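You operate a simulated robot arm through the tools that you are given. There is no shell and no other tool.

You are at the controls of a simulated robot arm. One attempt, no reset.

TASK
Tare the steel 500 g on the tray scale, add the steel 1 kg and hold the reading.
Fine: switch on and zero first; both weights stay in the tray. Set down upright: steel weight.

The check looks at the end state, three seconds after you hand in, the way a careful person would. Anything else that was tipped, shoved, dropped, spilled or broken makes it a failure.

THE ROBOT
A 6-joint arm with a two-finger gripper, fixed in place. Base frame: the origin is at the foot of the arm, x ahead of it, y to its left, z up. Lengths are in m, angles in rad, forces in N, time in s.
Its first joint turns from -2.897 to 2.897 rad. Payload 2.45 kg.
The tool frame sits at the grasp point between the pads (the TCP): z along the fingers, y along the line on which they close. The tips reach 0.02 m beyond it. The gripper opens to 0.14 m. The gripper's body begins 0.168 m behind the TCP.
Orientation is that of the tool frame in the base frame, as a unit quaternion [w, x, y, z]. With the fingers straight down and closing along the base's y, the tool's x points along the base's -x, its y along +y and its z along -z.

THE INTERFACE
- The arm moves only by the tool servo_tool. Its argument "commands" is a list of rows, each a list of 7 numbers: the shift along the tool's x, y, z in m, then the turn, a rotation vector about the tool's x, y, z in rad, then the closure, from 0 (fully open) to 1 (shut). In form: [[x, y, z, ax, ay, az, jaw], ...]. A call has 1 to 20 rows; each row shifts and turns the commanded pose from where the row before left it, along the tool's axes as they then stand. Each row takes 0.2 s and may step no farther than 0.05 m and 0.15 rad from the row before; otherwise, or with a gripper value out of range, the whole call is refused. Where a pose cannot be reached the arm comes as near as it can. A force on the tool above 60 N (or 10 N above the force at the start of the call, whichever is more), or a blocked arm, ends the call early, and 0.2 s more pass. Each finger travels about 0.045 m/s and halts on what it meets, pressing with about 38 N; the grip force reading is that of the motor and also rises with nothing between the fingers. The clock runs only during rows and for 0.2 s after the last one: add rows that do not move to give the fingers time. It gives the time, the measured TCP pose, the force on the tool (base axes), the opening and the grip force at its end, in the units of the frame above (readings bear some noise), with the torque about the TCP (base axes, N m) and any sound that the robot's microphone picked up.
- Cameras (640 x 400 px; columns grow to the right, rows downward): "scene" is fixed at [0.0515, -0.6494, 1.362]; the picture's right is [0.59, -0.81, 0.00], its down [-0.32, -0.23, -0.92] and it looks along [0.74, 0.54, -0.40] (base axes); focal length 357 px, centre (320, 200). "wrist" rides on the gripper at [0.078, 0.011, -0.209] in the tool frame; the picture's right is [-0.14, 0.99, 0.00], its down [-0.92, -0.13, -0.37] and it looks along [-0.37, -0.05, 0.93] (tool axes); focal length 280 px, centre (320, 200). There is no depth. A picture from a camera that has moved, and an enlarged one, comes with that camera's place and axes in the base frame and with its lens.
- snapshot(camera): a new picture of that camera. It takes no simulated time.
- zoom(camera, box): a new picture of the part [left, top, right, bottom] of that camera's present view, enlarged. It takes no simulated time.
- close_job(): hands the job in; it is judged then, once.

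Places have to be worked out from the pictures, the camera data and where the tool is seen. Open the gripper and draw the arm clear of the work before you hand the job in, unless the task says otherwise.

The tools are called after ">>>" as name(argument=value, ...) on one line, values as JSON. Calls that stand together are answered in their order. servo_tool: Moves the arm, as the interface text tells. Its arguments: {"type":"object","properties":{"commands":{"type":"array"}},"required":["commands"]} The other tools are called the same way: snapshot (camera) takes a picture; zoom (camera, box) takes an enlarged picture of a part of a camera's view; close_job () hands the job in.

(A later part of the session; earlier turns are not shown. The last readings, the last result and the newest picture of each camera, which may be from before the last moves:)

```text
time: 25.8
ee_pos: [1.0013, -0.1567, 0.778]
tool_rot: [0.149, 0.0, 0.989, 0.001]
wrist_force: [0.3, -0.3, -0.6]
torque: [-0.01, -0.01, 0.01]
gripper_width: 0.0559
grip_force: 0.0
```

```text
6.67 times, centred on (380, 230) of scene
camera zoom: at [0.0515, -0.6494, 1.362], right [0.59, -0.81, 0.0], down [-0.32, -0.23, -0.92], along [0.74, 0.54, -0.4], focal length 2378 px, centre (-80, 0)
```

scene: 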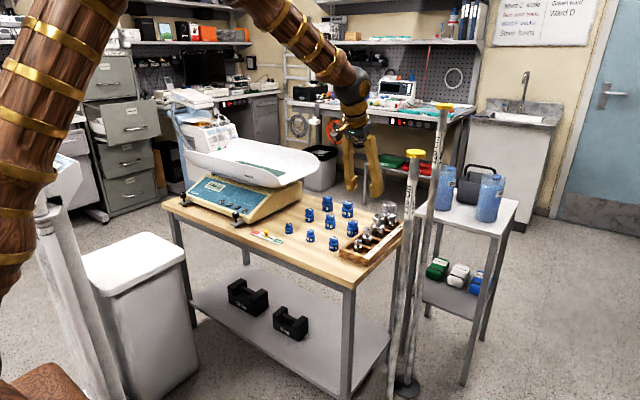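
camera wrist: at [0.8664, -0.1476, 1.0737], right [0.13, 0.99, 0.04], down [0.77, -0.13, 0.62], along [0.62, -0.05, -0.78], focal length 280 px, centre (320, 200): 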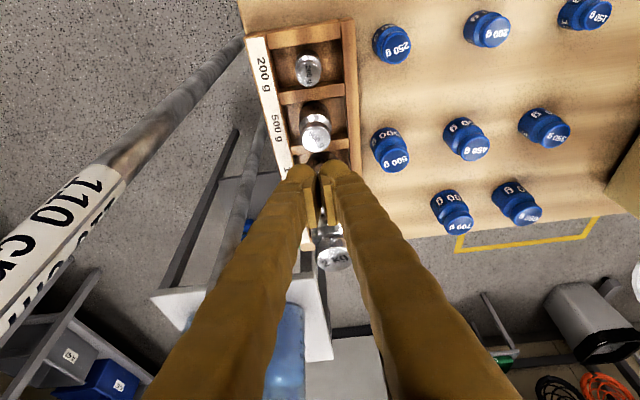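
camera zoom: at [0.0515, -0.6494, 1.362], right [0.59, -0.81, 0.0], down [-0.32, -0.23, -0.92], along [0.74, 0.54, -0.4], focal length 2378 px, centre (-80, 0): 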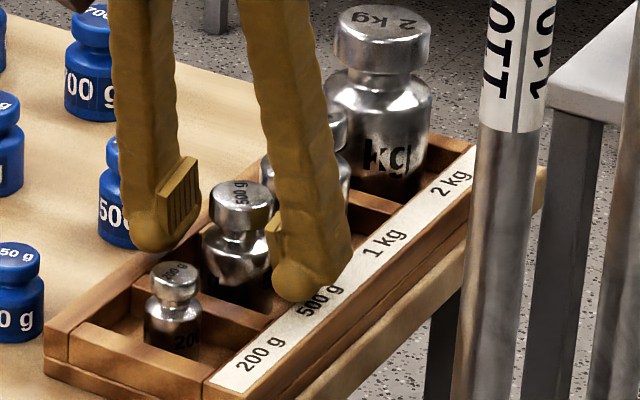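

The tips straddle the upper body now, just above the box wall. I close and read the width: about 37 mm would mean the body.

>>> servo_tool(commands=[[0, 0, 0, 0, 0, 0, 0.75], [0, 0, 0, 0, 0, 0, 1], [0, 0, 0, 0, 0, 0, 1], [0, 0, 0, 0, 0, 0, 1], [0, 0, 0, 0, 0, 0, 1]])

>>> zoom(camera="scene", box=[340, 200, 420, 260])

>>> zoom(camera="wrist", box=[250, 60, 410, 260])

```text
time: 27.0
ee_pos: [1.0023, -0.1557, 0.7786]
tool_rot: [0.15, 0.0, 0.989, 0.002]
wrist_force: [1.4, -2.2, 0.1]
torque: [0.04, 0.0, 0.02]
gripper_width: 0.036
grip_force: 37.8
```

```text
6.67 times, centred on (380, 230) of scene
camera zoom: at [0.0515, -0.6494, 1.362], right [0.59, -0.81, 0.0], down [-0.32, -0.23, -0.92], along [0.74, 0.54, -0.4], focal length 2378 px, centre (-80, 0)
```

zoom: 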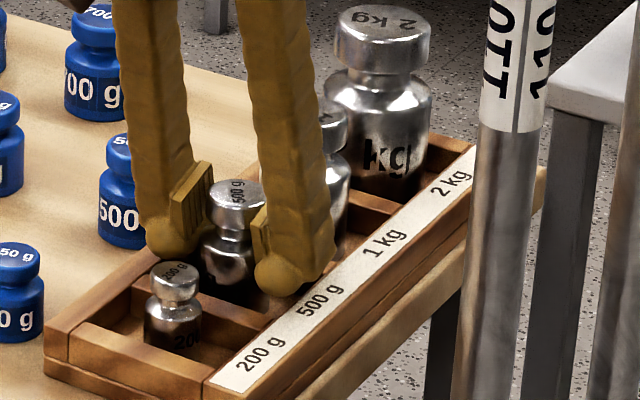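

```text
2.00 times, centred on (330, 160) of wrist
camera zoom: at [0.8657, -0.146, 0.955], right [0.13, 0.99, 0.04], down [0.77, -0.13, 0.62], along [0.62, -0.05, -0.78], focal length 561 px, centre (300, 280)
```

zoom: 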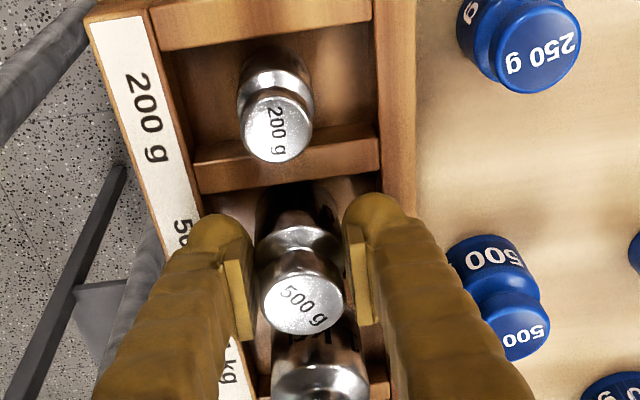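

Width 36 mm: the pads are on the upper body. I lift slowly by 1 cm and check.

>>> servo_tool(commands=[[-0.0006, 0, -0.0019, 0, 0, 0, 1], [-0.0009, 0, -0.0029, 0, 0, 0, 1], [-0.0015, 0, -0.0048, 0, 0, 0, 1]])

>>> zoom(camera="scene", box=[340, 200, 420, 260])

```text
time: 27.8
ee_pos: [1.004, -0.1563, 0.7871]
tool_rot: [0.149, -0.001, 0.989, 0.001]
wrist_force: [-0.8, 0.0, -5.9]
torque: [-0.02, 0.01, 0.0]
gripper_width: 0.0362
grip_force: 38.4
```

```text
6.67 times, centred on (380, 230) of scene
camera zoom: at [0.0515, -0.6494, 1.362], right [0.59, -0.81, 0.0], down [-0.32, -0.23, -0.92], along [0.74, 0.54, -0.4], focal length 2378 px, centre (-80, 0)
```

zoom: 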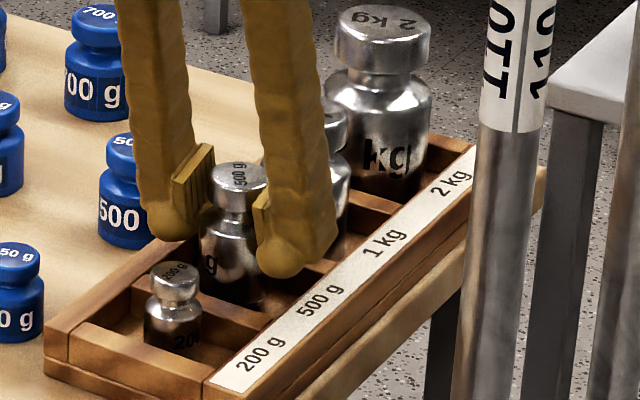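

The load reads about 5.9 N and the weight rises with the fingers. I continue lifting gently.

>>> servo_tool(commands=[[-0.003, 0, -0.0096, 0, 0, 0, 1], [-0.0044, 0, -0.0143, 0, 0, 0, 1], [-0.0059, 0, -0.0191, 0, 0, 0, 1], [-0.0059, 0, -0.0191, 0, 0, 0, 1], [-0.0059, 0, -0.0191, 0, 0, 0, 1], [-0.0059, 0, -0.0191, 0, 0, 0, 1], [-0.0059, 0, -0.0191, 0, 0, 0, 1], [-0.0059, 0, -0.0191, 0, 0, 0, 1], [-0.0059, 0, -0.0191, 0, 0, 0, 1], [-0.0059, 0, -0.0191, 0, 0, 0, 1], [-0.003, 0, -0.0096, 0, 0, 0, 1]])

>>> snapshot(camera="wrist")

>>> zoom(camera="scene", box=[320, 110, 440, 260])

```text
time: 30.2
ee_pos: [1.0022, -0.1555, 0.9827]
tool_rot: [0.149, 0.0, 0.989, 0.002]
wrist_force: [0.1, -0.2, -4.6]
torque: [0.04, 0.03, 0.04]
gripper_width: 0.0361
grip_force: 37.7
```

```text
taken
camera wrist: at [0.8663, -0.1455, 1.1592], right [0.13, 0.99, 0.04], down [0.77, -0.13, 0.62], along [0.62, -0.05, -0.78], focal length 280 px, centre (320, 200)
```

wrist: 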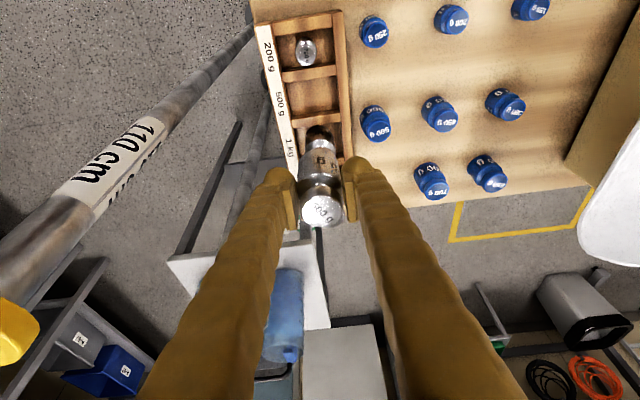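

```text
2.67 times, centred on (380, 185) of scene
camera zoom: at [0.0515, -0.6494, 1.362], right [0.59, -0.81, 0.0], down [-0.32, -0.23, -0.92], along [0.74, 0.54, -0.4], focal length 951 px, centre (160, 240)
```

zoom: 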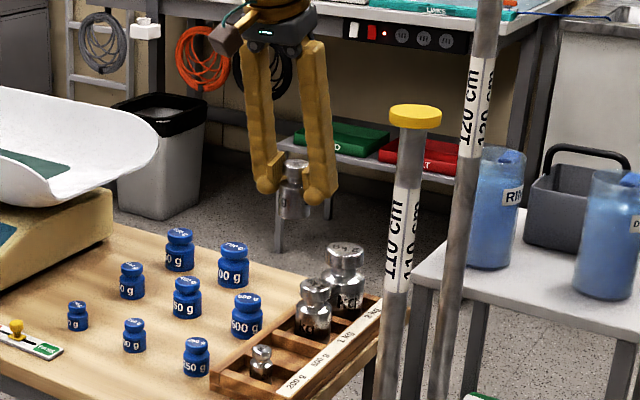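

The weight hangs upright in the grip. I go up and back first, then sideways toward the tray, staying high.

>>> servo_tool(commands=[[0.006, 0, -0.0104, 0, 0, 0, 1], [0.011, 0, -0.0208, 0, 0, 0, 1], [0.011, 0, -0.0208, 0, 0, 0, 1], [0.011, 0, -0.0208, 0, 0, 0, 1], [0.011, 0.01, -0.0208, 0, 0, 0, 1], [0.011, 0.02, -0.0208, 0, 0, 0, 1], [0.005, 0.03, -0.0104, 0, 0, 0, 1], [0, 0.035, 0, 0, 0, 0, 1], [0, 0.04, 0, 0, 0, 0, 1], [0, 0.04, 0, 0, 0, 0, 1], [0, 0.04, 0, 0, 0, 0, 1], [0, 0.04, 0, 0, 0, 0, 1], [0, 0.04, 0, 0, 0, 0, 1], [0, 0.04, 0, 0, 0, 0, 1], [0, 0.04, 0, 0, 0, 0, 1], [0, 0.04, 0, 0, 0, 0, 1], [0, 0.04, 0, 0, 0, 0, 1], [0, 0.03, 0, 0, 0, 0, 1], [0, 0.02, 0, 0, 0, 0, 1], [0, 0.01, 0, 0, 0, 0, 1]])

>>> snapshot(camera="wrist")

>>> snapshot(camera="scene")

```text
time: 34.4
ee_pos: [0.9033, 0.3601, 1.0825]
tool_rot: [0.149, 0.0, 0.989, 0.001]
wrist_force: [0.7, 0.2, -5.3]
torque: [-0.01, 0.04, -0.02]
gripper_width: 0.036
grip_force: 37.9
```

```text
taken
camera wrist: at [0.767, 0.3706, 1.26], right [0.13, 0.99, 0.04], down [0.77, -0.13, 0.62], along [0.62, -0.05, -0.78], focal length 280 px, centre (320, 200)
```

wrist: 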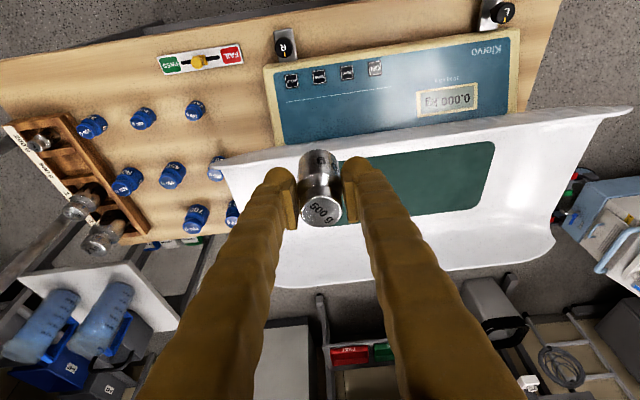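

```text
taken
```

scene: 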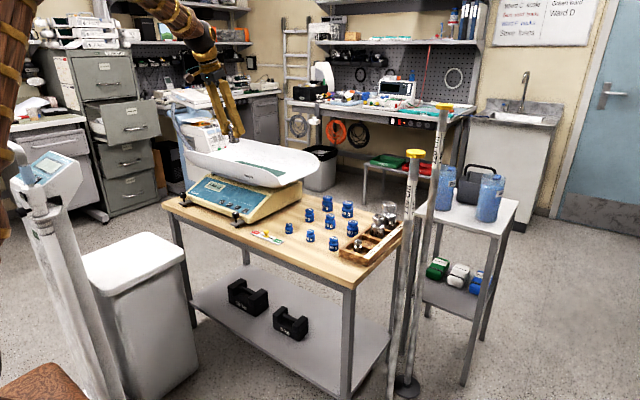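

The tray and mat are in view: mat about x 1.01–1.15, y 0.36–0.63, near rim about x 0.94. The display still reads 0.000. I move over the near part of the mat, weight bottom still above the rim, to test reach.

>>> servo_tool(commands=[[-0.0084, 0.003, 0.0073, 0, 0, 0, 1], [-0.0167, 0.0057, 0.0145, 0, 0, 0, 1], [-0.0167, 0.0057, 0.0145, 0, 0, 0, 1], [-0.0167, 0.0057, 0.0145, 0, 0, 0, 1], [-0.0167, 0.0057, 0.0145, 0, 0, 0, 1], [-0.0167, 0.0057, 0.0145, 0, 0, 0, 1], [-0.0167, 0.0057, 0.0145, 0, 0, 0, 1], [-0.0084, 0.003, 0.0073, 0, 0, 0, 1], [0, 0, 0, 0, 0, 0, 1]])

>>> snapshot(camera="wrist")

>>> zoom(camera="scene", box=[160, 90, 340, 220])

```text
time: 36.4
ee_pos: [1.0448, 0.3974, 1.0208]
tool_rot: [0.149, 0.0, 0.989, 0.001]
wrist_force: [-0.1, -0.2, -3.5]
torque: [0.0, 0.02, -0.01]
gripper_width: 0.036
grip_force: 37.6
```

```text
taken
camera wrist: at [0.9076, 0.408, 1.197], right [0.13, 0.99, 0.04], down [0.77, -0.13, 0.62], along [0.62, -0.05, -0.78], focal length 280 px, centre (320, 200)
```

wrist: 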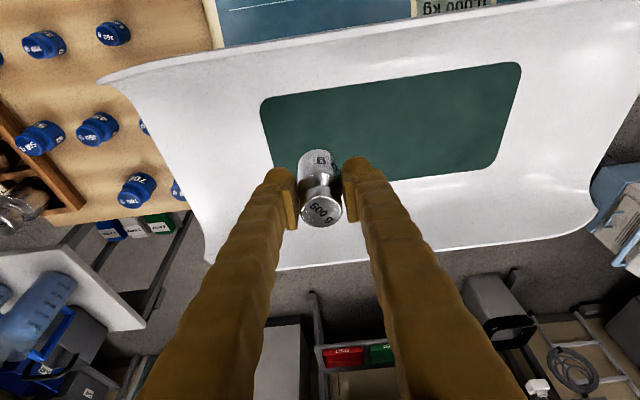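

```text
3.08 times, centred on (250, 155) of scene
camera zoom: at [0.0515, -0.6494, 1.362], right [0.59, -0.81, 0.0], down [-0.32, -0.23, -0.92], along [0.74, 0.54, -0.4], focal length 1097 px, centre (535, 338)
```

zoom: 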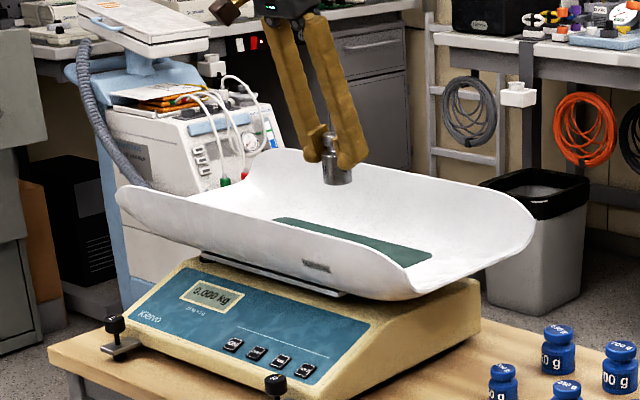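

The pose is reached exactly, and the scene camera can now read the display too (0.000 kg). The spot (≈1.047, 0.397) is well on the mat, so I lower vertically toward contact.

>>> servo_tool(commands=[[0.003, 0, 0.0096, 0, 0, 0, 1], [0.0044, 0, 0.0143, 0, 0, 0, 1], [0.0044, 0, 0.0143, 0, 0, 0, 1], [0.003, 0, 0.0096, 0, 0, 0, 1], [0.0015, 0, 0.0048, 0, 0, 0, 1], [0.0015, 0, 0.0048, 0, 0, 0, 1]])

>>> zoom(camera="scene", box=[200, 120, 320, 210])

>>> snapshot(camera="wrist")

```text
time: 37.8
ee_pos: [1.0444, 0.4002, 0.9605]
tool_rot: [0.149, -0.001, 0.989, 0.001]
wrist_force: [0.2, 1.3, -5.5]
torque: [0.01, -0.03, 0.01]
gripper_width: 0.0363
grip_force: 38.2
```

```text
4.44 times, centred on (260, 165) of scene
camera zoom: at [0.0515, -0.6494, 1.362], right [0.59, -0.81, 0.0], down [-0.32, -0.23, -0.92], along [0.74, 0.54, -0.4], focal length 1585 px, centre (587, 356)
```

zoom: 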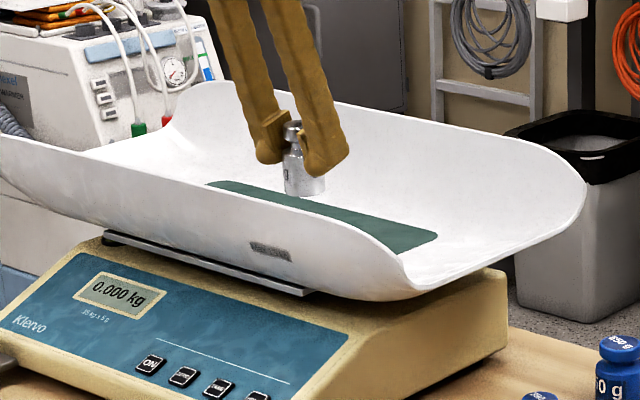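

```text
taken
camera wrist: at [0.9081, 0.4098, 1.1373], right [0.13, 0.99, 0.04], down [0.77, -0.13, 0.62], along [0.62, -0.05, -0.78], focal length 280 px, centre (320, 200)
```

wrist: 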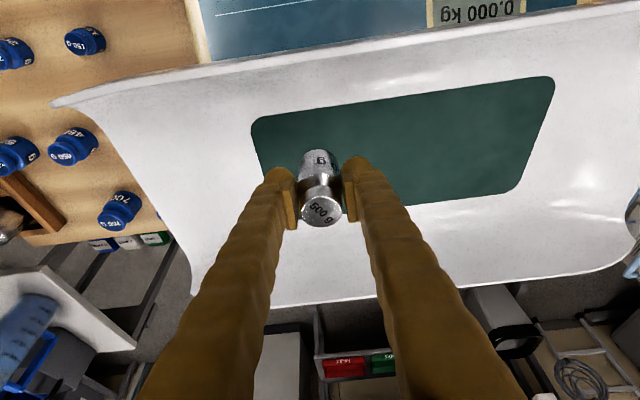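

Still 0.000 on the display, so not touching. I continue down in small steps.

>>> servo_tool(commands=[[0.0015, 0, 0.0048, 0, 0, 0, 1], [0.0015, 0, 0.0048, 0, 0, 0, 1], [0.0015, 0, 0.0048, 0, 0, 0, 1]])

>>> zoom(camera="scene", box=[200, 120, 320, 210])

```text
time: 38.6
ee_pos: [1.0425, 0.3999, 0.9454]
tool_rot: [0.149, 0.001, 0.989, 0.0]
wrist_force: [0.0, 0.5, -4.9]
torque: [0.0, -0.02, -0.01]
gripper_width: 0.0365
grip_force: 37.9
```

```text
4.44 times, centred on (260, 165) of scene
camera zoom: at [0.0515, -0.6494, 1.362], right [0.59, -0.81, 0.0], down [-0.32, -0.23, -0.92], along [0.74, 0.54, -0.4], focal length 1585 px, centre (587, 356)
```

zoom: 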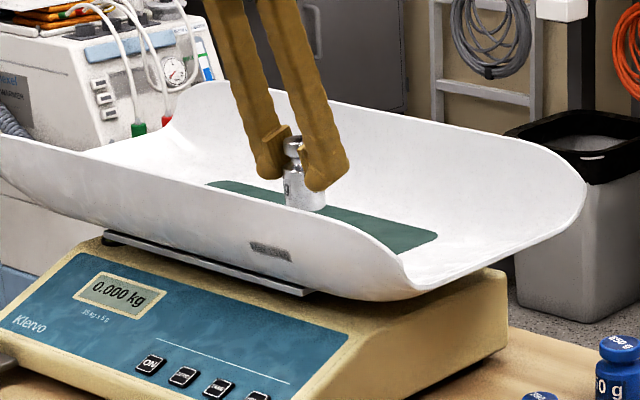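

Load still 4.9 N and display 0.000. I continue with 3 mm steps.

>>> servo_tool(commands=[[0.0009, 0, 0.0029, 0, 0, 0, 1], [0.0009, 0, 0.0029, 0, 0, 0, 1]])

>>> zoom(camera="scene", box=[200, 120, 320, 210])

```text
time: 39.2
ee_pos: [1.0442, 0.3999, 0.9398]
tool_rot: [0.15, -0.001, 0.989, 0.0]
wrist_force: [-0.5, -0.3, -4.7]
torque: [0.01, -0.01, -0.01]
gripper_width: 0.0364
grip_force: 37.4
```

```text
4.44 times, centred on (260, 165) of scene
camera zoom: at [0.0515, -0.6494, 1.362], right [0.59, -0.81, 0.0], down [-0.32, -0.23, -0.92], along [0.74, 0.54, -0.4], focal length 1585 px, centre (587, 356)
```

zoom: 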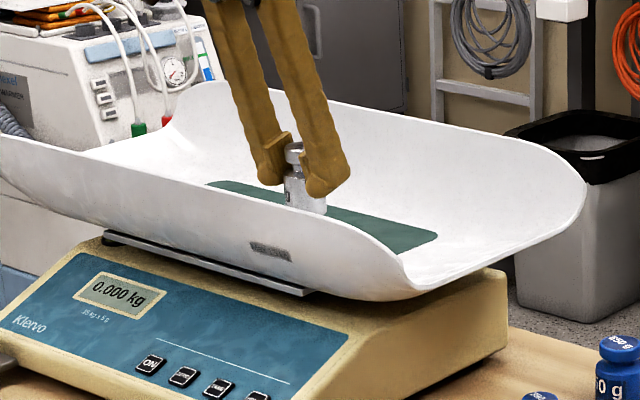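

>>> servo_tool(commands=[[0.0009, 0, 0.0029, 0, 0, 0, 1], [0.0009, 0, 0.0029, 0, 0, 0, 1]])

>>> zoom(camera="scene", box=[200, 120, 320, 210])

```text
time: 39.8
ee_pos: [1.0434, 0.3998, 0.9332]
tool_rot: [0.15, 0.0, 0.989, 0.0]
wrist_force: [0.1, -0.5, -5.7]
torque: [0.0, 0.01, -0.01]
gripper_width: 0.0361
grip_force: 37.9
```

```text
4.44 times, centred on (260, 165) of scene
camera zoom: at [0.0515, -0.6494, 1.362], right [0.59, -0.81, 0.0], down [-0.32, -0.23, -0.92], along [0.74, 0.54, -0.4], focal length 1585 px, centre (587, 356)
```

zoom: 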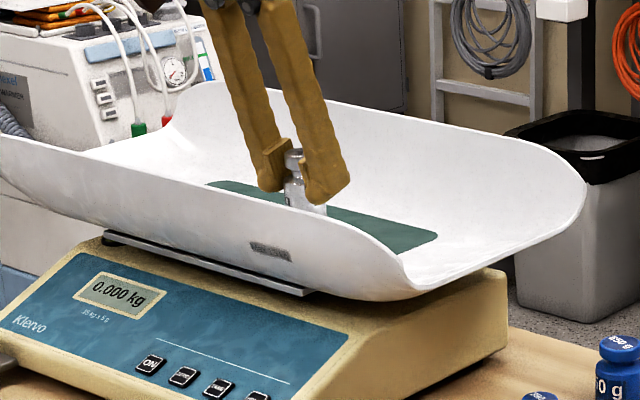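

Load still about 5 N at TCP z 0.933 and the display is still zero. I keep stepping down.

>>> servo_tool(commands=[[0.0009, 0, 0.0029, 0, 0, 0, 1], [0.0009, 0, 0.0029, 0, 0, 0, 1]])

>>> zoom(camera="scene", box=[200, 120, 320, 210])

```text
time: 40.4
ee_pos: [1.0444, 0.4001, 0.9259]
tool_rot: [0.149, 0.0, 0.989, 0.001]
wrist_force: [-0.1, 0.0, -4.3]
torque: [-0.02, 0.02, 0.03]
gripper_width: 0.0364
grip_force: 38.0
```

```text
4.44 times, centred on (260, 165) of scene
camera zoom: at [0.0515, -0.6494, 1.362], right [0.59, -0.81, 0.0], down [-0.32, -0.23, -0.92], along [0.74, 0.54, -0.4], focal length 1585 px, centre (587, 356)
```

zoom: 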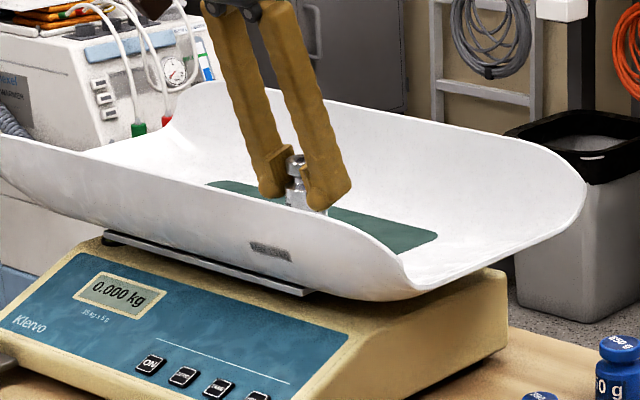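

>>> zoom(camera="wrist", box=[220, 60, 420, 240])

>>> servo_tool(commands=[[0.0009, 0, 0.0029, 0, 0, 0, 1], [0.0009, 0, 0.0029, 0, 0, 0, 1]])

```text
2.22 times, centred on (320, 150) of wrist
camera zoom: at [0.9073, 0.4089, 1.1046], right [0.13, 0.99, 0.04], down [0.77, -0.13, 0.62], along [0.62, -0.05, -0.78], focal length 623 px, centre (320, 311)
```

zoom: 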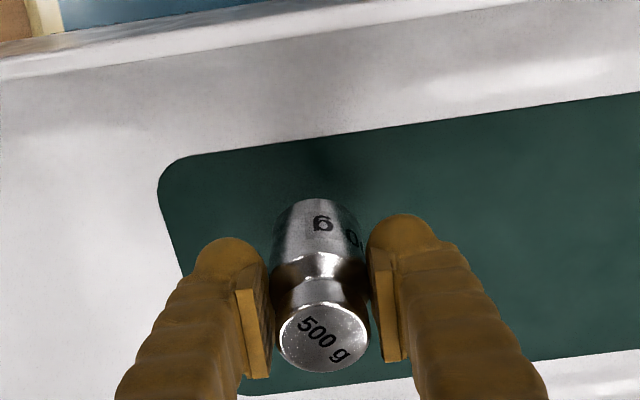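

```text
time: 41.0
ee_pos: [1.0436, 0.4009, 0.9215]
tool_rot: [0.15, -0.001, 0.989, 0.002]
wrist_force: [0.1, 0.0, -5.4]
torque: [-0.01, 0.01, -0.03]
gripper_width: 0.0364
grip_force: 38.4
```

The shadow on the mat still shows a gap beneath the weight. I keep stepping down.

>>> servo_tool(commands=[[0.0009, 0, 0.0029, 0, 0, 0, 1], [0.0009, 0, 0.0029, 0, 0, 0, 1]])

>>> zoom(camera="wrist", box=[220, 60, 420, 240])

>>> zoom(camera="scene", box=[200, 120, 320, 210])

```text
time: 41.6
ee_pos: [1.0439, 0.3995, 0.9148]
tool_rot: [0.149, 0.0, 0.989, 0.0]
wrist_force: [-0.2, 0.2, -4.8]
torque: [0.04, 0.01, 0.01]
gripper_width: 0.0362
grip_force: 37.6
```

```text
2.22 times, centred on (320, 150) of wrist
camera zoom: at [0.9079, 0.4095, 1.0922], right [0.13, 0.99, 0.04], down [0.77, -0.13, 0.62], along [0.62, -0.05, -0.78], focal length 623 px, centre (320, 311)
```

zoom: 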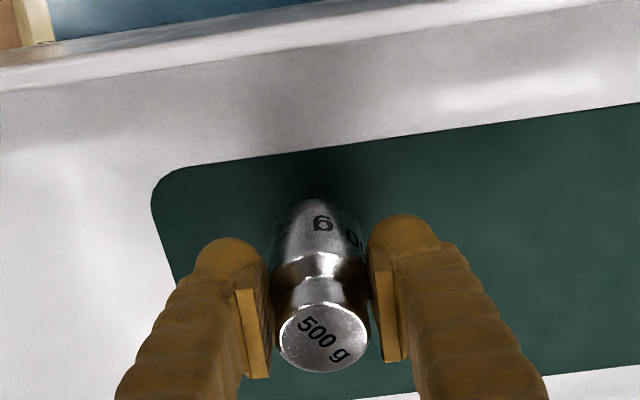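

```text
4.44 times, centred on (260, 165) of scene
camera zoom: at [0.0515, -0.6494, 1.362], right [0.59, -0.81, 0.0], down [-0.32, -0.23, -0.92], along [0.74, 0.54, -0.4], focal length 1585 px, centre (587, 356)
```

zoom: 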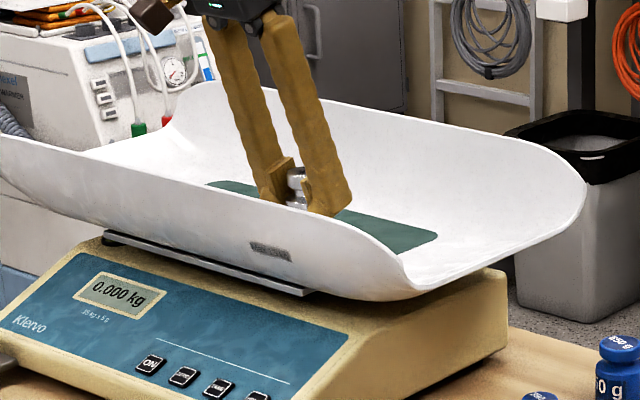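

Still airborne by perhaps a centimetre. I continue in 3 mm steps, three at a time.

>>> servo_tool(commands=[[0.0009, 0, 0.0029, 0, 0, 0, 1], [0.0009, 0, 0.0029, 0, 0, 0, 1]])

>>> zoom(camera="scene", box=[200, 120, 320, 210])

```text
time: 42.2
ee_pos: [1.0445, 0.3998, 0.9093]
tool_rot: [0.15, 0.001, 0.989, 0.001]
wrist_force: [-0.5, -0.5, -4.8]
torque: [0.0, 0.03, 0.0]
gripper_width: 0.0362
grip_force: 37.7
```

```text
4.44 times, centred on (260, 165) of scene
camera zoom: at [0.0515, -0.6494, 1.362], right [0.59, -0.81, 0.0], down [-0.32, -0.23, -0.92], along [0.74, 0.54, -0.4], focal length 1585 px, centre (587, 356)
```

zoom: 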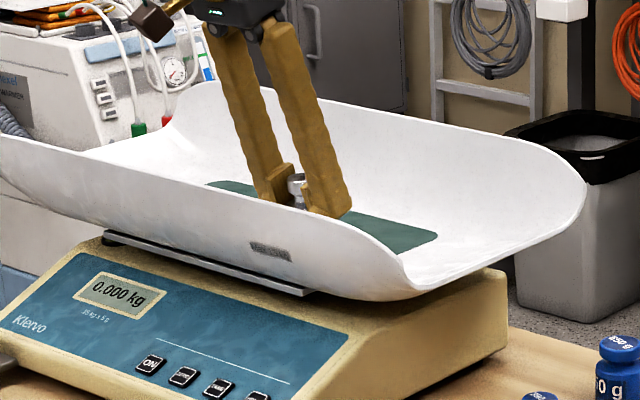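

>>> servo_tool(commands=[[0.0009, 0, 0.0029, 0, 0, 0, 1], [0.0006, 0, 0.0019, 0, 0, 0, 1]])

>>> zoom(camera="scene", box=[200, 120, 320, 210])

>>> zoom(camera="wrist", box=[220, 60, 420, 240])

```text
time: 42.8
ee_pos: [1.0437, 0.4009, 0.9051]
tool_rot: [0.15, 0.0, 0.989, 0.001]
wrist_force: [-0.5, 1.3, -4.6]
torque: [-0.04, 0.01, -0.01]
gripper_width: 0.0363
grip_force: 37.7
```

```text
4.44 times, centred on (260, 165) of scene
camera zoom: at [0.0515, -0.6494, 1.362], right [0.59, -0.81, 0.0], down [-0.32, -0.23, -0.92], along [0.74, 0.54, -0.4], focal length 1585 px, centre (587, 356)
```

zoom: 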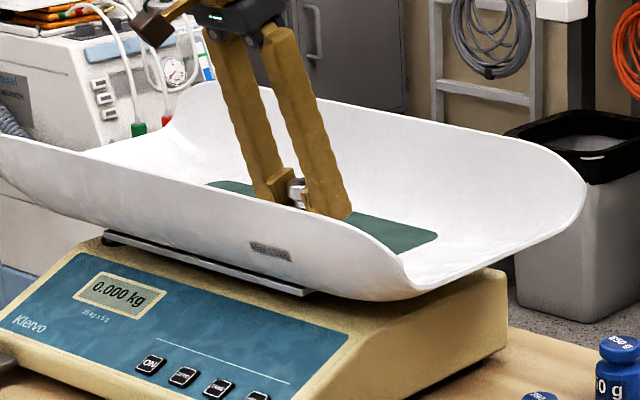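

```text
2.22 times, centred on (320, 150) of wrist
camera zoom: at [0.9078, 0.4104, 1.0815], right [0.13, 0.99, 0.04], down [0.77, -0.13, 0.62], along [0.62, -0.05, -0.78], focal length 623 px, centre (320, 311)
```

zoom: 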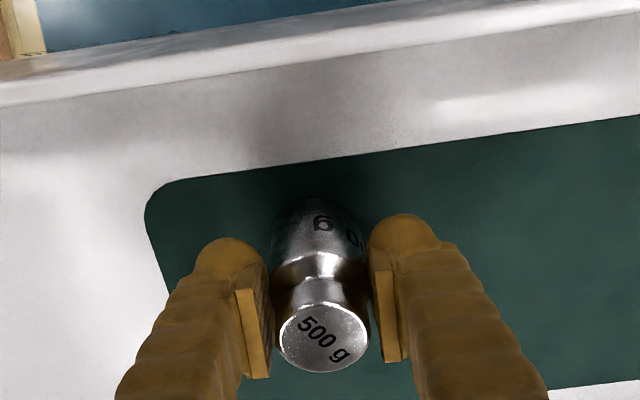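

The gap is nearly closed. With the mat this low, its near edge is about x 1.02, so I shift 12 mm outward at this height before the last millimetres.

>>> servo_tool(commands=[[-0.0057, 0, 0.0018, 0, 0, 0, 1], [-0.0057, 0, 0.0018, 0, 0, 0, 1], [0, 0, 0, 0, 0, 0, 1]])

>>> zoom(camera="wrist", box=[220, 60, 420, 240])

```text
time: 43.6
ee_pos: [1.0562, 0.3989, 0.9048]
tool_rot: [0.151, -0.001, 0.989, 0.0]
wrist_force: [0.1, 0.9, -4.8]
torque: [-0.01, 0.03, 0.04]
gripper_width: 0.0362
grip_force: 37.9
```

```text
2.22 times, centred on (320, 150) of wrist
camera zoom: at [0.9193, 0.4098, 1.0822], right [0.13, 0.99, 0.04], down [0.77, -0.13, 0.62], along [0.62, -0.05, -0.78], focal length 623 px, centre (320, 311)
```

zoom: 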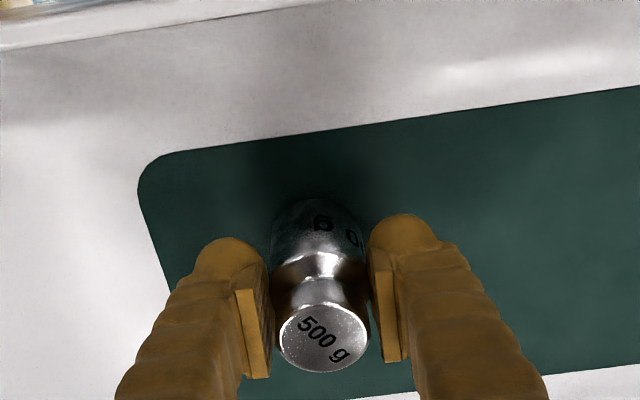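

Good placement over the mat. I continue down in 2 mm steps.

>>> servo_tool(commands=[[0.0006, 0, 0.0019, 0, 0, 0, 1], [0.0006, 0, 0.0019, 0, 0, 0, 1]])

>>> zoom(camera="scene", box=[200, 120, 320, 210])

```text
time: 44.2
ee_pos: [1.0567, 0.399, 0.8998]
tool_rot: [0.15, 0.0, 0.989, 0.0]
wrist_force: [0.0, 0.4, -5.1]
torque: [0.01, 0.01, -0.02]
gripper_width: 0.0362
grip_force: 37.9
```

```text
4.44 times, centred on (260, 165) of scene
camera zoom: at [0.0515, -0.6494, 1.362], right [0.59, -0.81, 0.0], down [-0.32, -0.23, -0.92], along [0.74, 0.54, -0.4], focal length 1585 px, centre (587, 356)
```

zoom: 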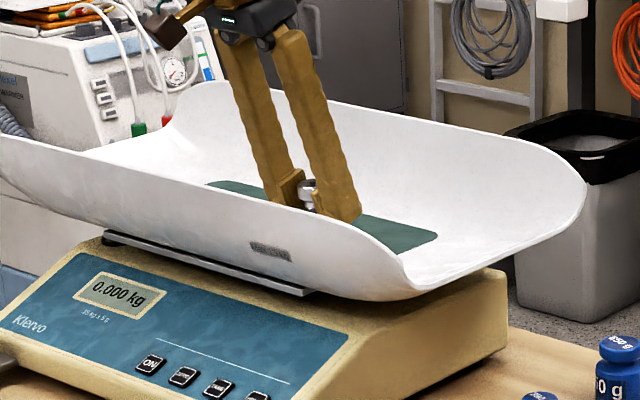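

>>> servo_tool(commands=[[0.0006, 0, 0.0019, 0, 0, 0, 1], [0.0006, 0, 0.0019, 0, 0, 0, 1]])

>>> zoom(camera="scene", box=[200, 120, 320, 210])

```text
time: 44.8
ee_pos: [1.0564, 0.3988, 0.8983]
tool_rot: [0.151, 0.0, 0.988, 0.002]
wrist_force: [3.2, 0.2, 10.0]
torque: [-0.21, -0.02, 0.04]
gripper_width: 0.0361
grip_force: 37.7
```

```text
4.44 times, centred on (260, 165) of scene
camera zoom: at [0.0515, -0.6494, 1.362], right [0.59, -0.81, 0.0], down [-0.32, -0.23, -0.92], along [0.74, 0.54, -0.4], focal length 1585 px, centre (587, 356)
```

zoom: 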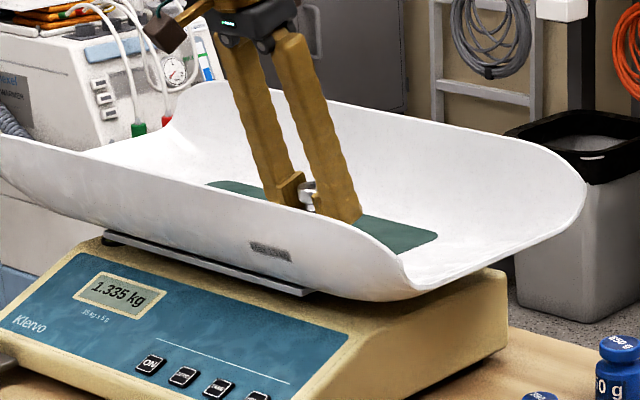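

Contact: the force turned to +10 N and the display shows load. I ease up 1.5 mm and open the fingers modestly.

>>> servo_tool(commands=[[-0.0004, 0, -0.0013, 0, 0, 0, 1], [0, 0, 0, 0, 0, 0, 0.72], [0, 0, 0, 0, 0, 0, 0.6], [0, 0, 0, 0, 0, 0, 0.6], [0, 0, 0, 0, 0, 0, 0.6]])

>>> zoom(camera="scene", box=[200, 120, 320, 210])

>>> zoom(camera="wrist", box=[220, 60, 420, 240])

```text
time: 46.0
ee_pos: [1.0562, 0.4002, 0.8975]
tool_rot: [0.15, -0.001, 0.989, 0.002]
wrist_force: [-0.3, 0.5, -0.4]
torque: [0.01, 0.0, -0.03]
gripper_width: 0.0561
grip_force: 0.0
```

```text
4.44 times, centred on (260, 165) of scene
camera zoom: at [0.0515, -0.6494, 1.362], right [0.59, -0.81, 0.0], down [-0.32, -0.23, -0.92], along [0.74, 0.54, -0.4], focal length 1585 px, centre (587, 356)
```

zoom: 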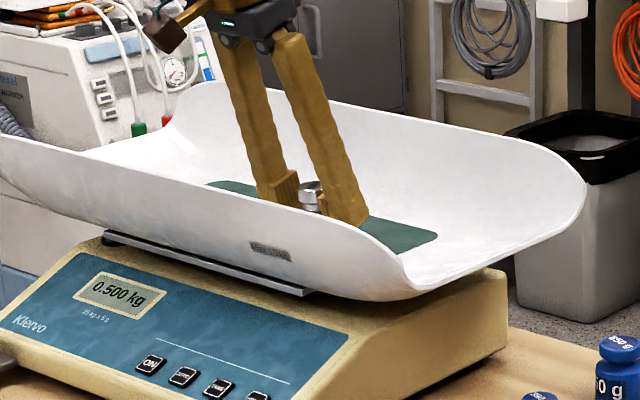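

```text
2.22 times, centred on (320, 150) of wrist
camera zoom: at [0.9196, 0.4098, 1.0746], right [0.13, 0.99, 0.04], down [0.77, -0.13, 0.62], along [0.62, -0.05, -0.78], focal length 623 px, centre (320, 311)
```

zoom: 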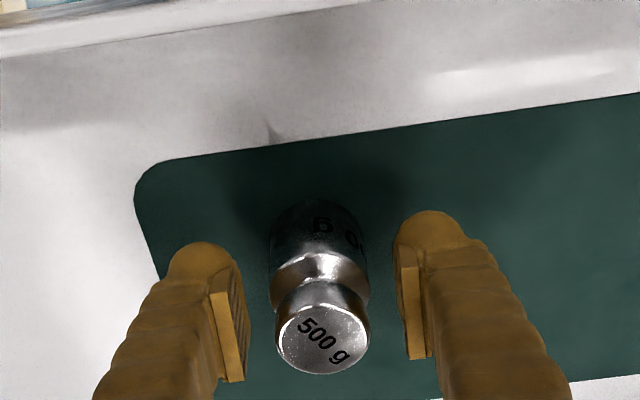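

The display reads 0.500 kg and the weight stands upright. I rise clear vertically, move back in front of the tray, close the fingers and go to a hover above TARE.

>>> servo_tool(commands=[[-0.003, 0, -0.0096, 0, 0, 0, 0.6], [-0.0074, 0, -0.0239, 0, 0, 0, 0.6], [-0.0095, 0, -0.0306, 0, 0, 0, 0.6], [-0.0095, 0, -0.0306, 0, 0, 0, 0.6], [-0.0095, 0, -0.0306, 0, 0, 0, 0.6], [-0.0083, 0, -0.0268, 0, 0, 0, 0.6], [0.0353, -0.0052, -0.0109, 0, 0, 0, 1], [0.0353, -0.0052, -0.0109, 0, 0, 0, 1], [0.0353, -0.0052, -0.0109, 0, 0, 0, 1], [0.0353, -0.0052, -0.0109, 0, 0, 0, 1], [0.0353, -0.0052, -0.0109, 0, 0, 0, 1], [0.0124, 0, 0.0401, 0, 0, 0, 1], [0.0124, 0, 0.0401, 0, 0, 0, 1], [0.0124, 0, 0.0401, 0, 0, 0, 1], [0.0124, 0, 0.0401, 0, 0, 0, 1], [0.0062, 0, 0.02, 0, 0, 0, 1], [0, 0, 0, 0, 0, 0, 1]])

>>> zoom(camera="wrist", box=[200, 80, 440, 240])

>>> zoom(camera="scene", box=[160, 120, 320, 220])

```text
time: 49.6
ee_pos: [0.8723, 0.3756, 0.8667]
tool_rot: [0.149, 0.0, 0.989, 0.001]
wrist_force: [-0.7, 0.9, -0.4]
torque: [0.0, -0.01, 0.0]
gripper_width: 0.0
grip_force: 29.9
```

```text
2.50 times, centred on (320, 160) of wrist
camera zoom: at [0.7349, 0.3853, 1.0441], right [0.13, 0.99, 0.04], down [0.77, -0.13, 0.62], along [0.62, -0.05, -0.78], focal length 701 px, centre (320, 300)
```

zoom: 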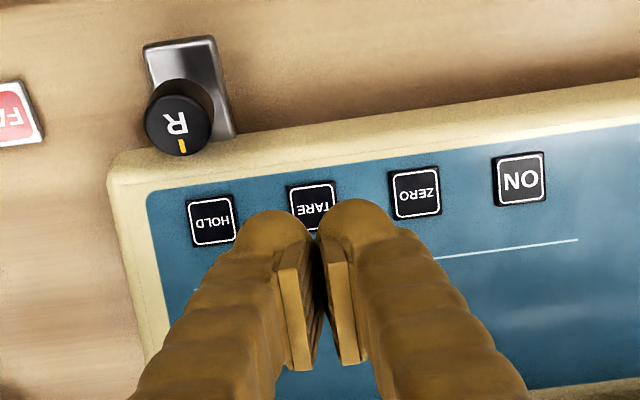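

```text
4.00 times, centred on (240, 170) of scene
camera zoom: at [0.0515, -0.6494, 1.362], right [0.59, -0.81, 0.0], down [-0.32, -0.23, -0.92], along [0.74, 0.54, -0.4], focal length 1426 px, centre (640, 320)
```

zoom: 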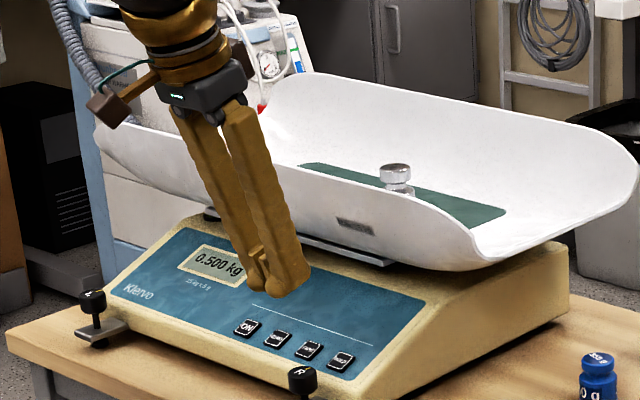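

Display steady at 0.500 kg, weight upright in the tray. TARE is at about (0.895, 0.372), so I adjust 3 mm and move down to press it.

>>> servo_tool(commands=[[0.0045, -0.003, 0.03, 0, 0, 0, 1], [0, 0, 0.025, 0, 0, 0, 1], [0, 0, 0.012, 0, 0, 0, 1], [0, 0, 0.004, 0, 0, 0, 1], [0, 0, 0, 0, 0, 0, 1]])

>>> zoom(camera="wrist", box=[200, 80, 440, 240])

```text
time: 50.8
ee_pos: [0.8879, 0.3705, 0.7982]
tool_rot: [0.149, 0.0, 0.989, 0.001]
wrist_force: [0.4, 0.4, -0.2]
torque: [-0.03, -0.01, 0.0]
gripper_width: 0.0
grip_force: 29.2
```

```text
2.50 times, centred on (320, 160) of wrist
camera zoom: at [0.7518, 0.3811, 0.9753], right [0.13, 0.99, 0.04], down [0.77, -0.13, 0.62], along [0.62, -0.05, -0.78], focal length 701 px, centre (320, 300)
```

zoom: 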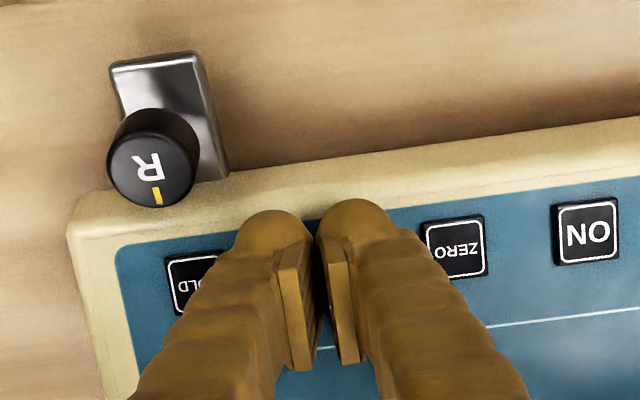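

By extrapolating ON and ZERO, TARE is exactly under the fingers. I press in 2 mm steps.

>>> servo_tool(commands=[[0, 0, 0.003, 0, 0, 0, 1], [0, 0, 0.002, 0, 0, 0, 1]])

```text
time: 51.4
ee_pos: [0.8896, 0.3709, 0.7935]
tool_rot: [0.15, -0.001, 0.989, 0.001]
wrist_force: [0.1, -1.0, 0.6]
torque: [0.01, 0.0, -0.04]
gripper_width: 0.0
grip_force: 29.5
```

>>> servo_tool(commands=[[0, 0, 0.002, 0, 0, 0, 1], [0, 0, 0.001, 0, 0, 0, 1]])

```text
time: 52.0
ee_pos: [0.8893, 0.3717, 0.7903]
tool_rot: [0.149, 0.0, 0.989, 0.001]
wrist_force: [-0.5, 0.8, 1.2]
torque: [0.01, 0.0, 0.01]
gripper_width: 0.0057
grip_force: 29.2
heard: click
```

A click. I back away and check the display.

>>> servo_tool(commands=[[0, 0, -0.01, 0, 0, 0, 1], [0, 0, -0.03, 0, 0, 0, 1], [0, 0, -0.04, 0, 0, 0, 1], [0, 0, -0.03, 0, 0, 0, 1], [0, 0, 0, 0, 0, 0, 1]])

>>> zoom(camera="scene", box=[160, 120, 320, 220])

>>> snapshot(camera="wrist")

```text
time: 53.2
ee_pos: [0.8561, 0.3702, 0.8952]
tool_rot: [0.149, -0.001, 0.989, 0.002]
wrist_force: [0.7, -0.1, 0.1]
torque: [0.02, -0.01, -0.02]
gripper_width: 0.0002
grip_force: 29.7
```

```text
4.00 times, centred on (240, 170) of scene
camera zoom: at [0.0515, -0.6494, 1.362], right [0.59, -0.81, 0.0], down [-0.32, -0.23, -0.92], along [0.74, 0.54, -0.4], focal length 1426 px, centre (640, 320)
```

zoom: 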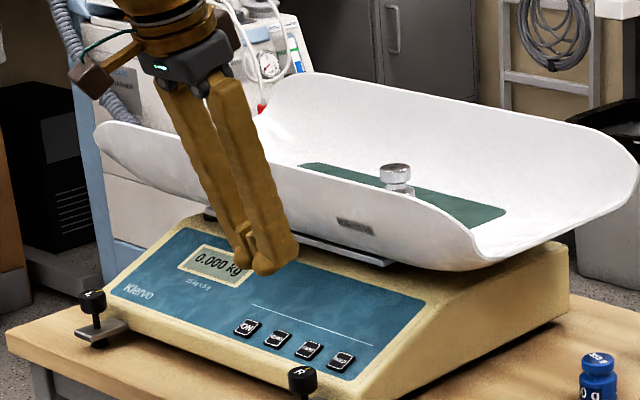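

```text
taken
camera wrist: at [0.7196, 0.3809, 1.0727], right [0.13, 0.99, 0.04], down [0.77, -0.13, 0.62], along [0.62, -0.05, -0.78], focal length 280 px, centre (320, 200)
```

wrist: 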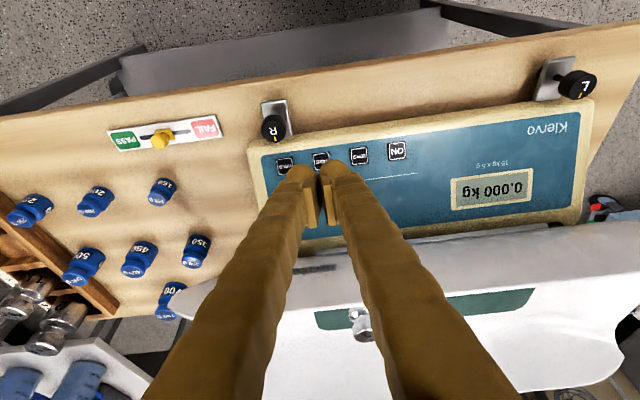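

Tared: the display reads 0.000 kg with the 500 g in the tray. Now I return to the box for the 1 kg, knob top about (1.072, −0.157, 0.816), with the gap opened to about 64 mm.

>>> servo_tool(commands=[[-0.0137, 0, -0.0442, 0, 0, 0, 1], [-0.0137, 0, -0.0442, 0, 0, 0, 1], [-0.0137, 0, -0.0442, 0, 0, 0, 1], [-0.0137, 0, -0.0442, 0, 0, 0, 1], [0, -0.044, 0, 0, 0, 0, 0.54], [0, -0.044, 0, 0, 0, 0, 0.54], [0, -0.044, 0, 0, 0, 0, 0.54], [0, -0.044, 0, 0, 0, 0, 0.54], [0, -0.044, 0, 0, 0, 0, 0.54], [0, -0.044, 0, 0, 0, 0, 0.54], [0, -0.044, 0, 0, 0, 0, 0.54], [0, -0.044, 0, 0, 0, 0, 0.54], [0, -0.044, 0, 0, 0, 0, 0.54], [0, -0.044, 0, 0, 0, 0, 0.54], [0, -0.044, 0, 0, 0, 0, 0.54], [0, -0.0435, 0, 0, 0, 0, 0.54], [0, 0, 0, 0, 0, 0, 0.54]])

>>> servo_tool(commands=[[-0.0227, 0, 0.0332, 0, 0, 0, 0.54], [-0.0227, 0, 0.0332, 0, 0, 0, 0.54], [-0.0227, 0, 0.0332, 0, 0, 0, 0.54], [-0.0227, 0, 0.0332, 0, 0, 0, 0.54], [-0.0227, 0, 0.0332, 0, 0, 0, 0.54], [-0.0227, 0, 0.0332, 0, 0, 0, 0.54], [0, 0, 0, 0, 0, 0, 0.54]])

>>> snapshot(camera="wrist")

>>> zoom(camera="scene", box=[320, 110, 440, 260])

```text
time: 56.8
ee_pos: [0.858, -0.156, 1.0785]
tool_rot: [0.15, 0.0, 0.989, 0.001]
wrist_force: [-0.6, 0.1, 0.2]
torque: [0.01, 0.01, -0.02]
gripper_width: 0.0644
grip_force: 0.1
```

```text
time: 58.4
ee_pos: [1.0509, -0.1557, 0.9303]
tool_rot: [0.149, 0.0, 0.989, 0.0]
wrist_force: [0.3, 0.1, 0.5]
torque: [0.0, 0.01, -0.01]
gripper_width: 0.0646
grip_force: 0.1
```

```text
taken
camera wrist: at [0.9146, -0.1472, 1.1074], right [0.13, 0.99, 0.04], down [0.77, -0.13, 0.62], along [0.62, -0.05, -0.78], focal length 280 px, centre (320, 200)
```

wrist: 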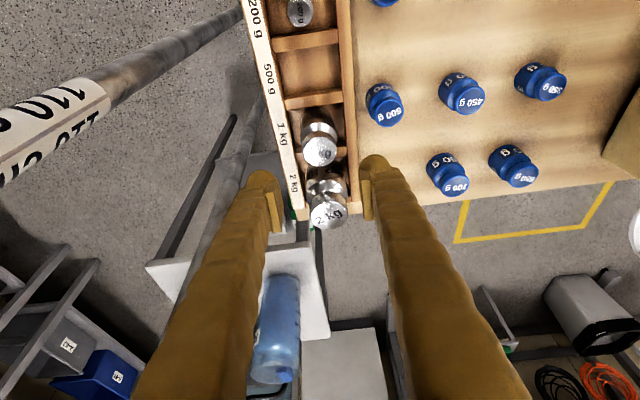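

```text
2.67 times, centred on (380, 185) of scene
camera zoom: at [0.0515, -0.6494, 1.362], right [0.59, -0.81, 0.0], down [-0.32, -0.23, -0.92], along [0.74, 0.54, -0.4], focal length 951 px, centre (160, 240)
```

zoom: 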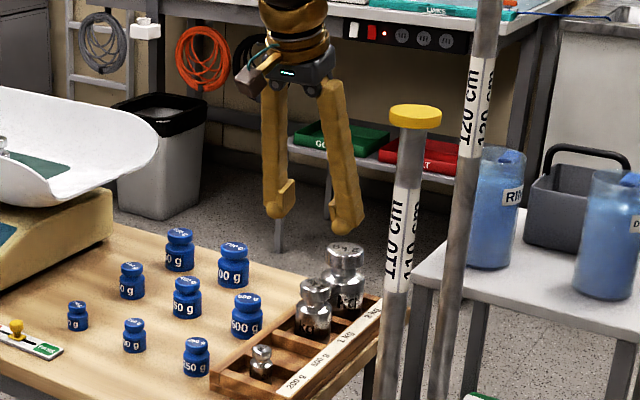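

The arm reaches here fine at the same tilt. The 1 kg knob is at about (1.072, −0.156), on the finger centre line, so I descend to straddle the knob and check.

>>> servo_tool(commands=[[0.0024, 0, 0.0228, 0, 0, 0, 0.54], [0.0024, 0, 0.0228, 0, 0, 0, 0.54], [0.0024, 0, 0.0228, 0, 0, 0, 0.54], [0.0024, 0, 0.0228, 0, 0, 0, 0.54], [0, 0, 0, 0, 0, 0, 0.54]])

>>> zoom(camera="wrist", box=[220, 60, 420, 260])

>>> zoom(camera="scene", box=[340, 180, 430, 250])

```text
time: 59.6
ee_pos: [1.0674, -0.158, 0.8412]
tool_rot: [0.15, -0.001, 0.989, 0.001]
wrist_force: [-0.6, -0.1, 0.3]
torque: [0.01, -0.03, 0.01]
gripper_width: 0.0646
grip_force: 0.0
```

```text
2.00 times, centred on (320, 160) of wrist
camera zoom: at [0.9304, -0.1473, 1.0178], right [0.13, 0.99, 0.04], down [0.77, -0.13, 0.62], along [0.62, -0.05, -0.78], focal length 561 px, centre (320, 280)
```

zoom: 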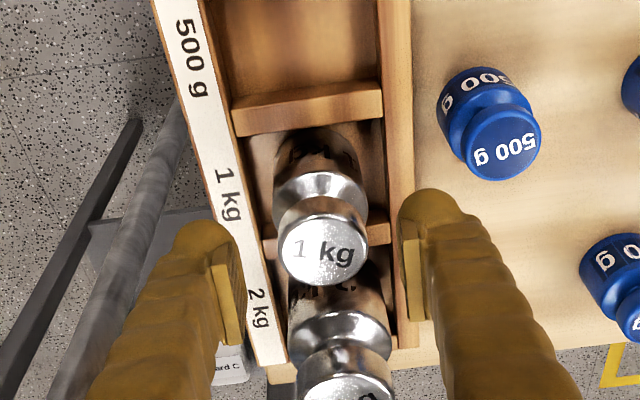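

```text
5.71 times, centred on (385, 215) of scene
camera zoom: at [0.0515, -0.6494, 1.362], right [0.59, -0.81, 0.0], down [-0.32, -0.23, -0.92], along [0.74, 0.54, -0.4], focal length 2038 px, centre (-51, 114)
```

zoom: 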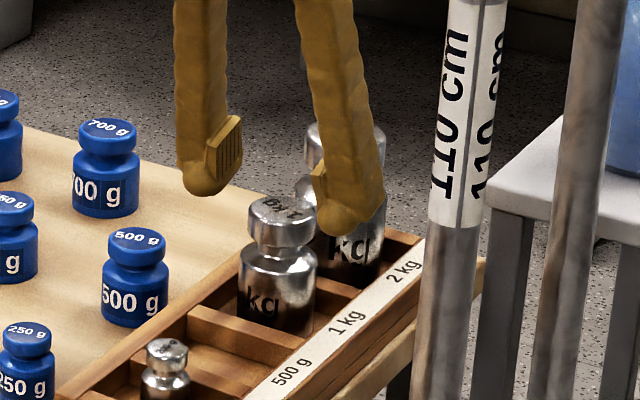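

Alignment is good: weight y≈−0.156, knob top z≈0.82, and the +y finger keeps about 1 cm from the blue 500 g. I lower straight down for a body grip at TCP z≈0.779.

>>> servo_tool(commands=[[0.0053, 0.0005, 0.0172, 0, 0, 0, 0.54], [0.0053, 0, 0.0172, 0, 0, 0, 0.54], [0.0044, 0, 0.0143, 0, 0, 0, 0.54], [0.0027, 0, 0.0086, 0, 0, 0, 0.54], [0, 0, 0, 0, 0, 0, 0.54]])

>>> zoom(camera="wrist", box=[220, 60, 420, 260])

>>> zoom(camera="scene", box=[340, 180, 430, 250])

```text
time: 60.8
ee_pos: [1.0663, -0.1549, 0.7805]
tool_rot: [0.149, 0.0, 0.989, 0.0]
wrist_force: [0.2, 0.7, -0.3]
torque: [-0.01, 0.01, 0.0]
gripper_width: 0.0646
grip_force: 0.0
```

```text
2.00 times, centred on (320, 160) of wrist
camera zoom: at [0.9287, -0.1458, 0.9578], right [0.13, 0.99, 0.04], down [0.77, -0.13, 0.62], along [0.62, -0.05, -0.78], focal length 561 px, centre (320, 280)
```

zoom: 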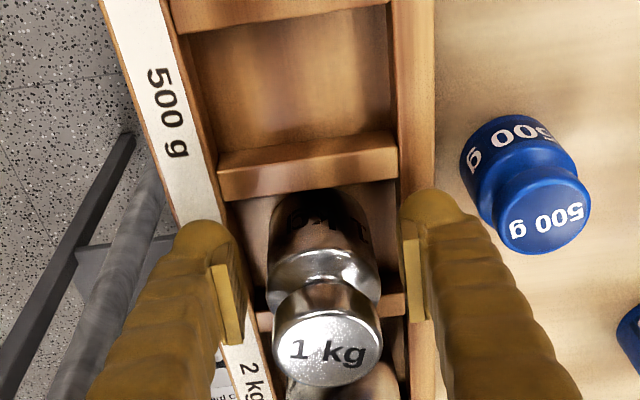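

```text
5.71 times, centred on (385, 215) of scene
camera zoom: at [0.0515, -0.6494, 1.362], right [0.59, -0.81, 0.0], down [-0.32, -0.23, -0.92], along [0.74, 0.54, -0.4], focal length 2038 px, centre (-51, 114)
```

zoom: 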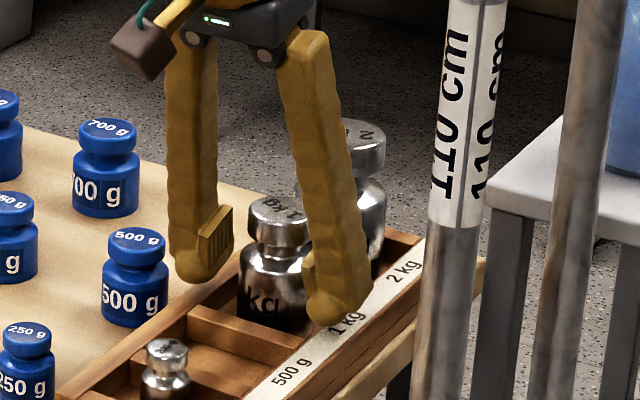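

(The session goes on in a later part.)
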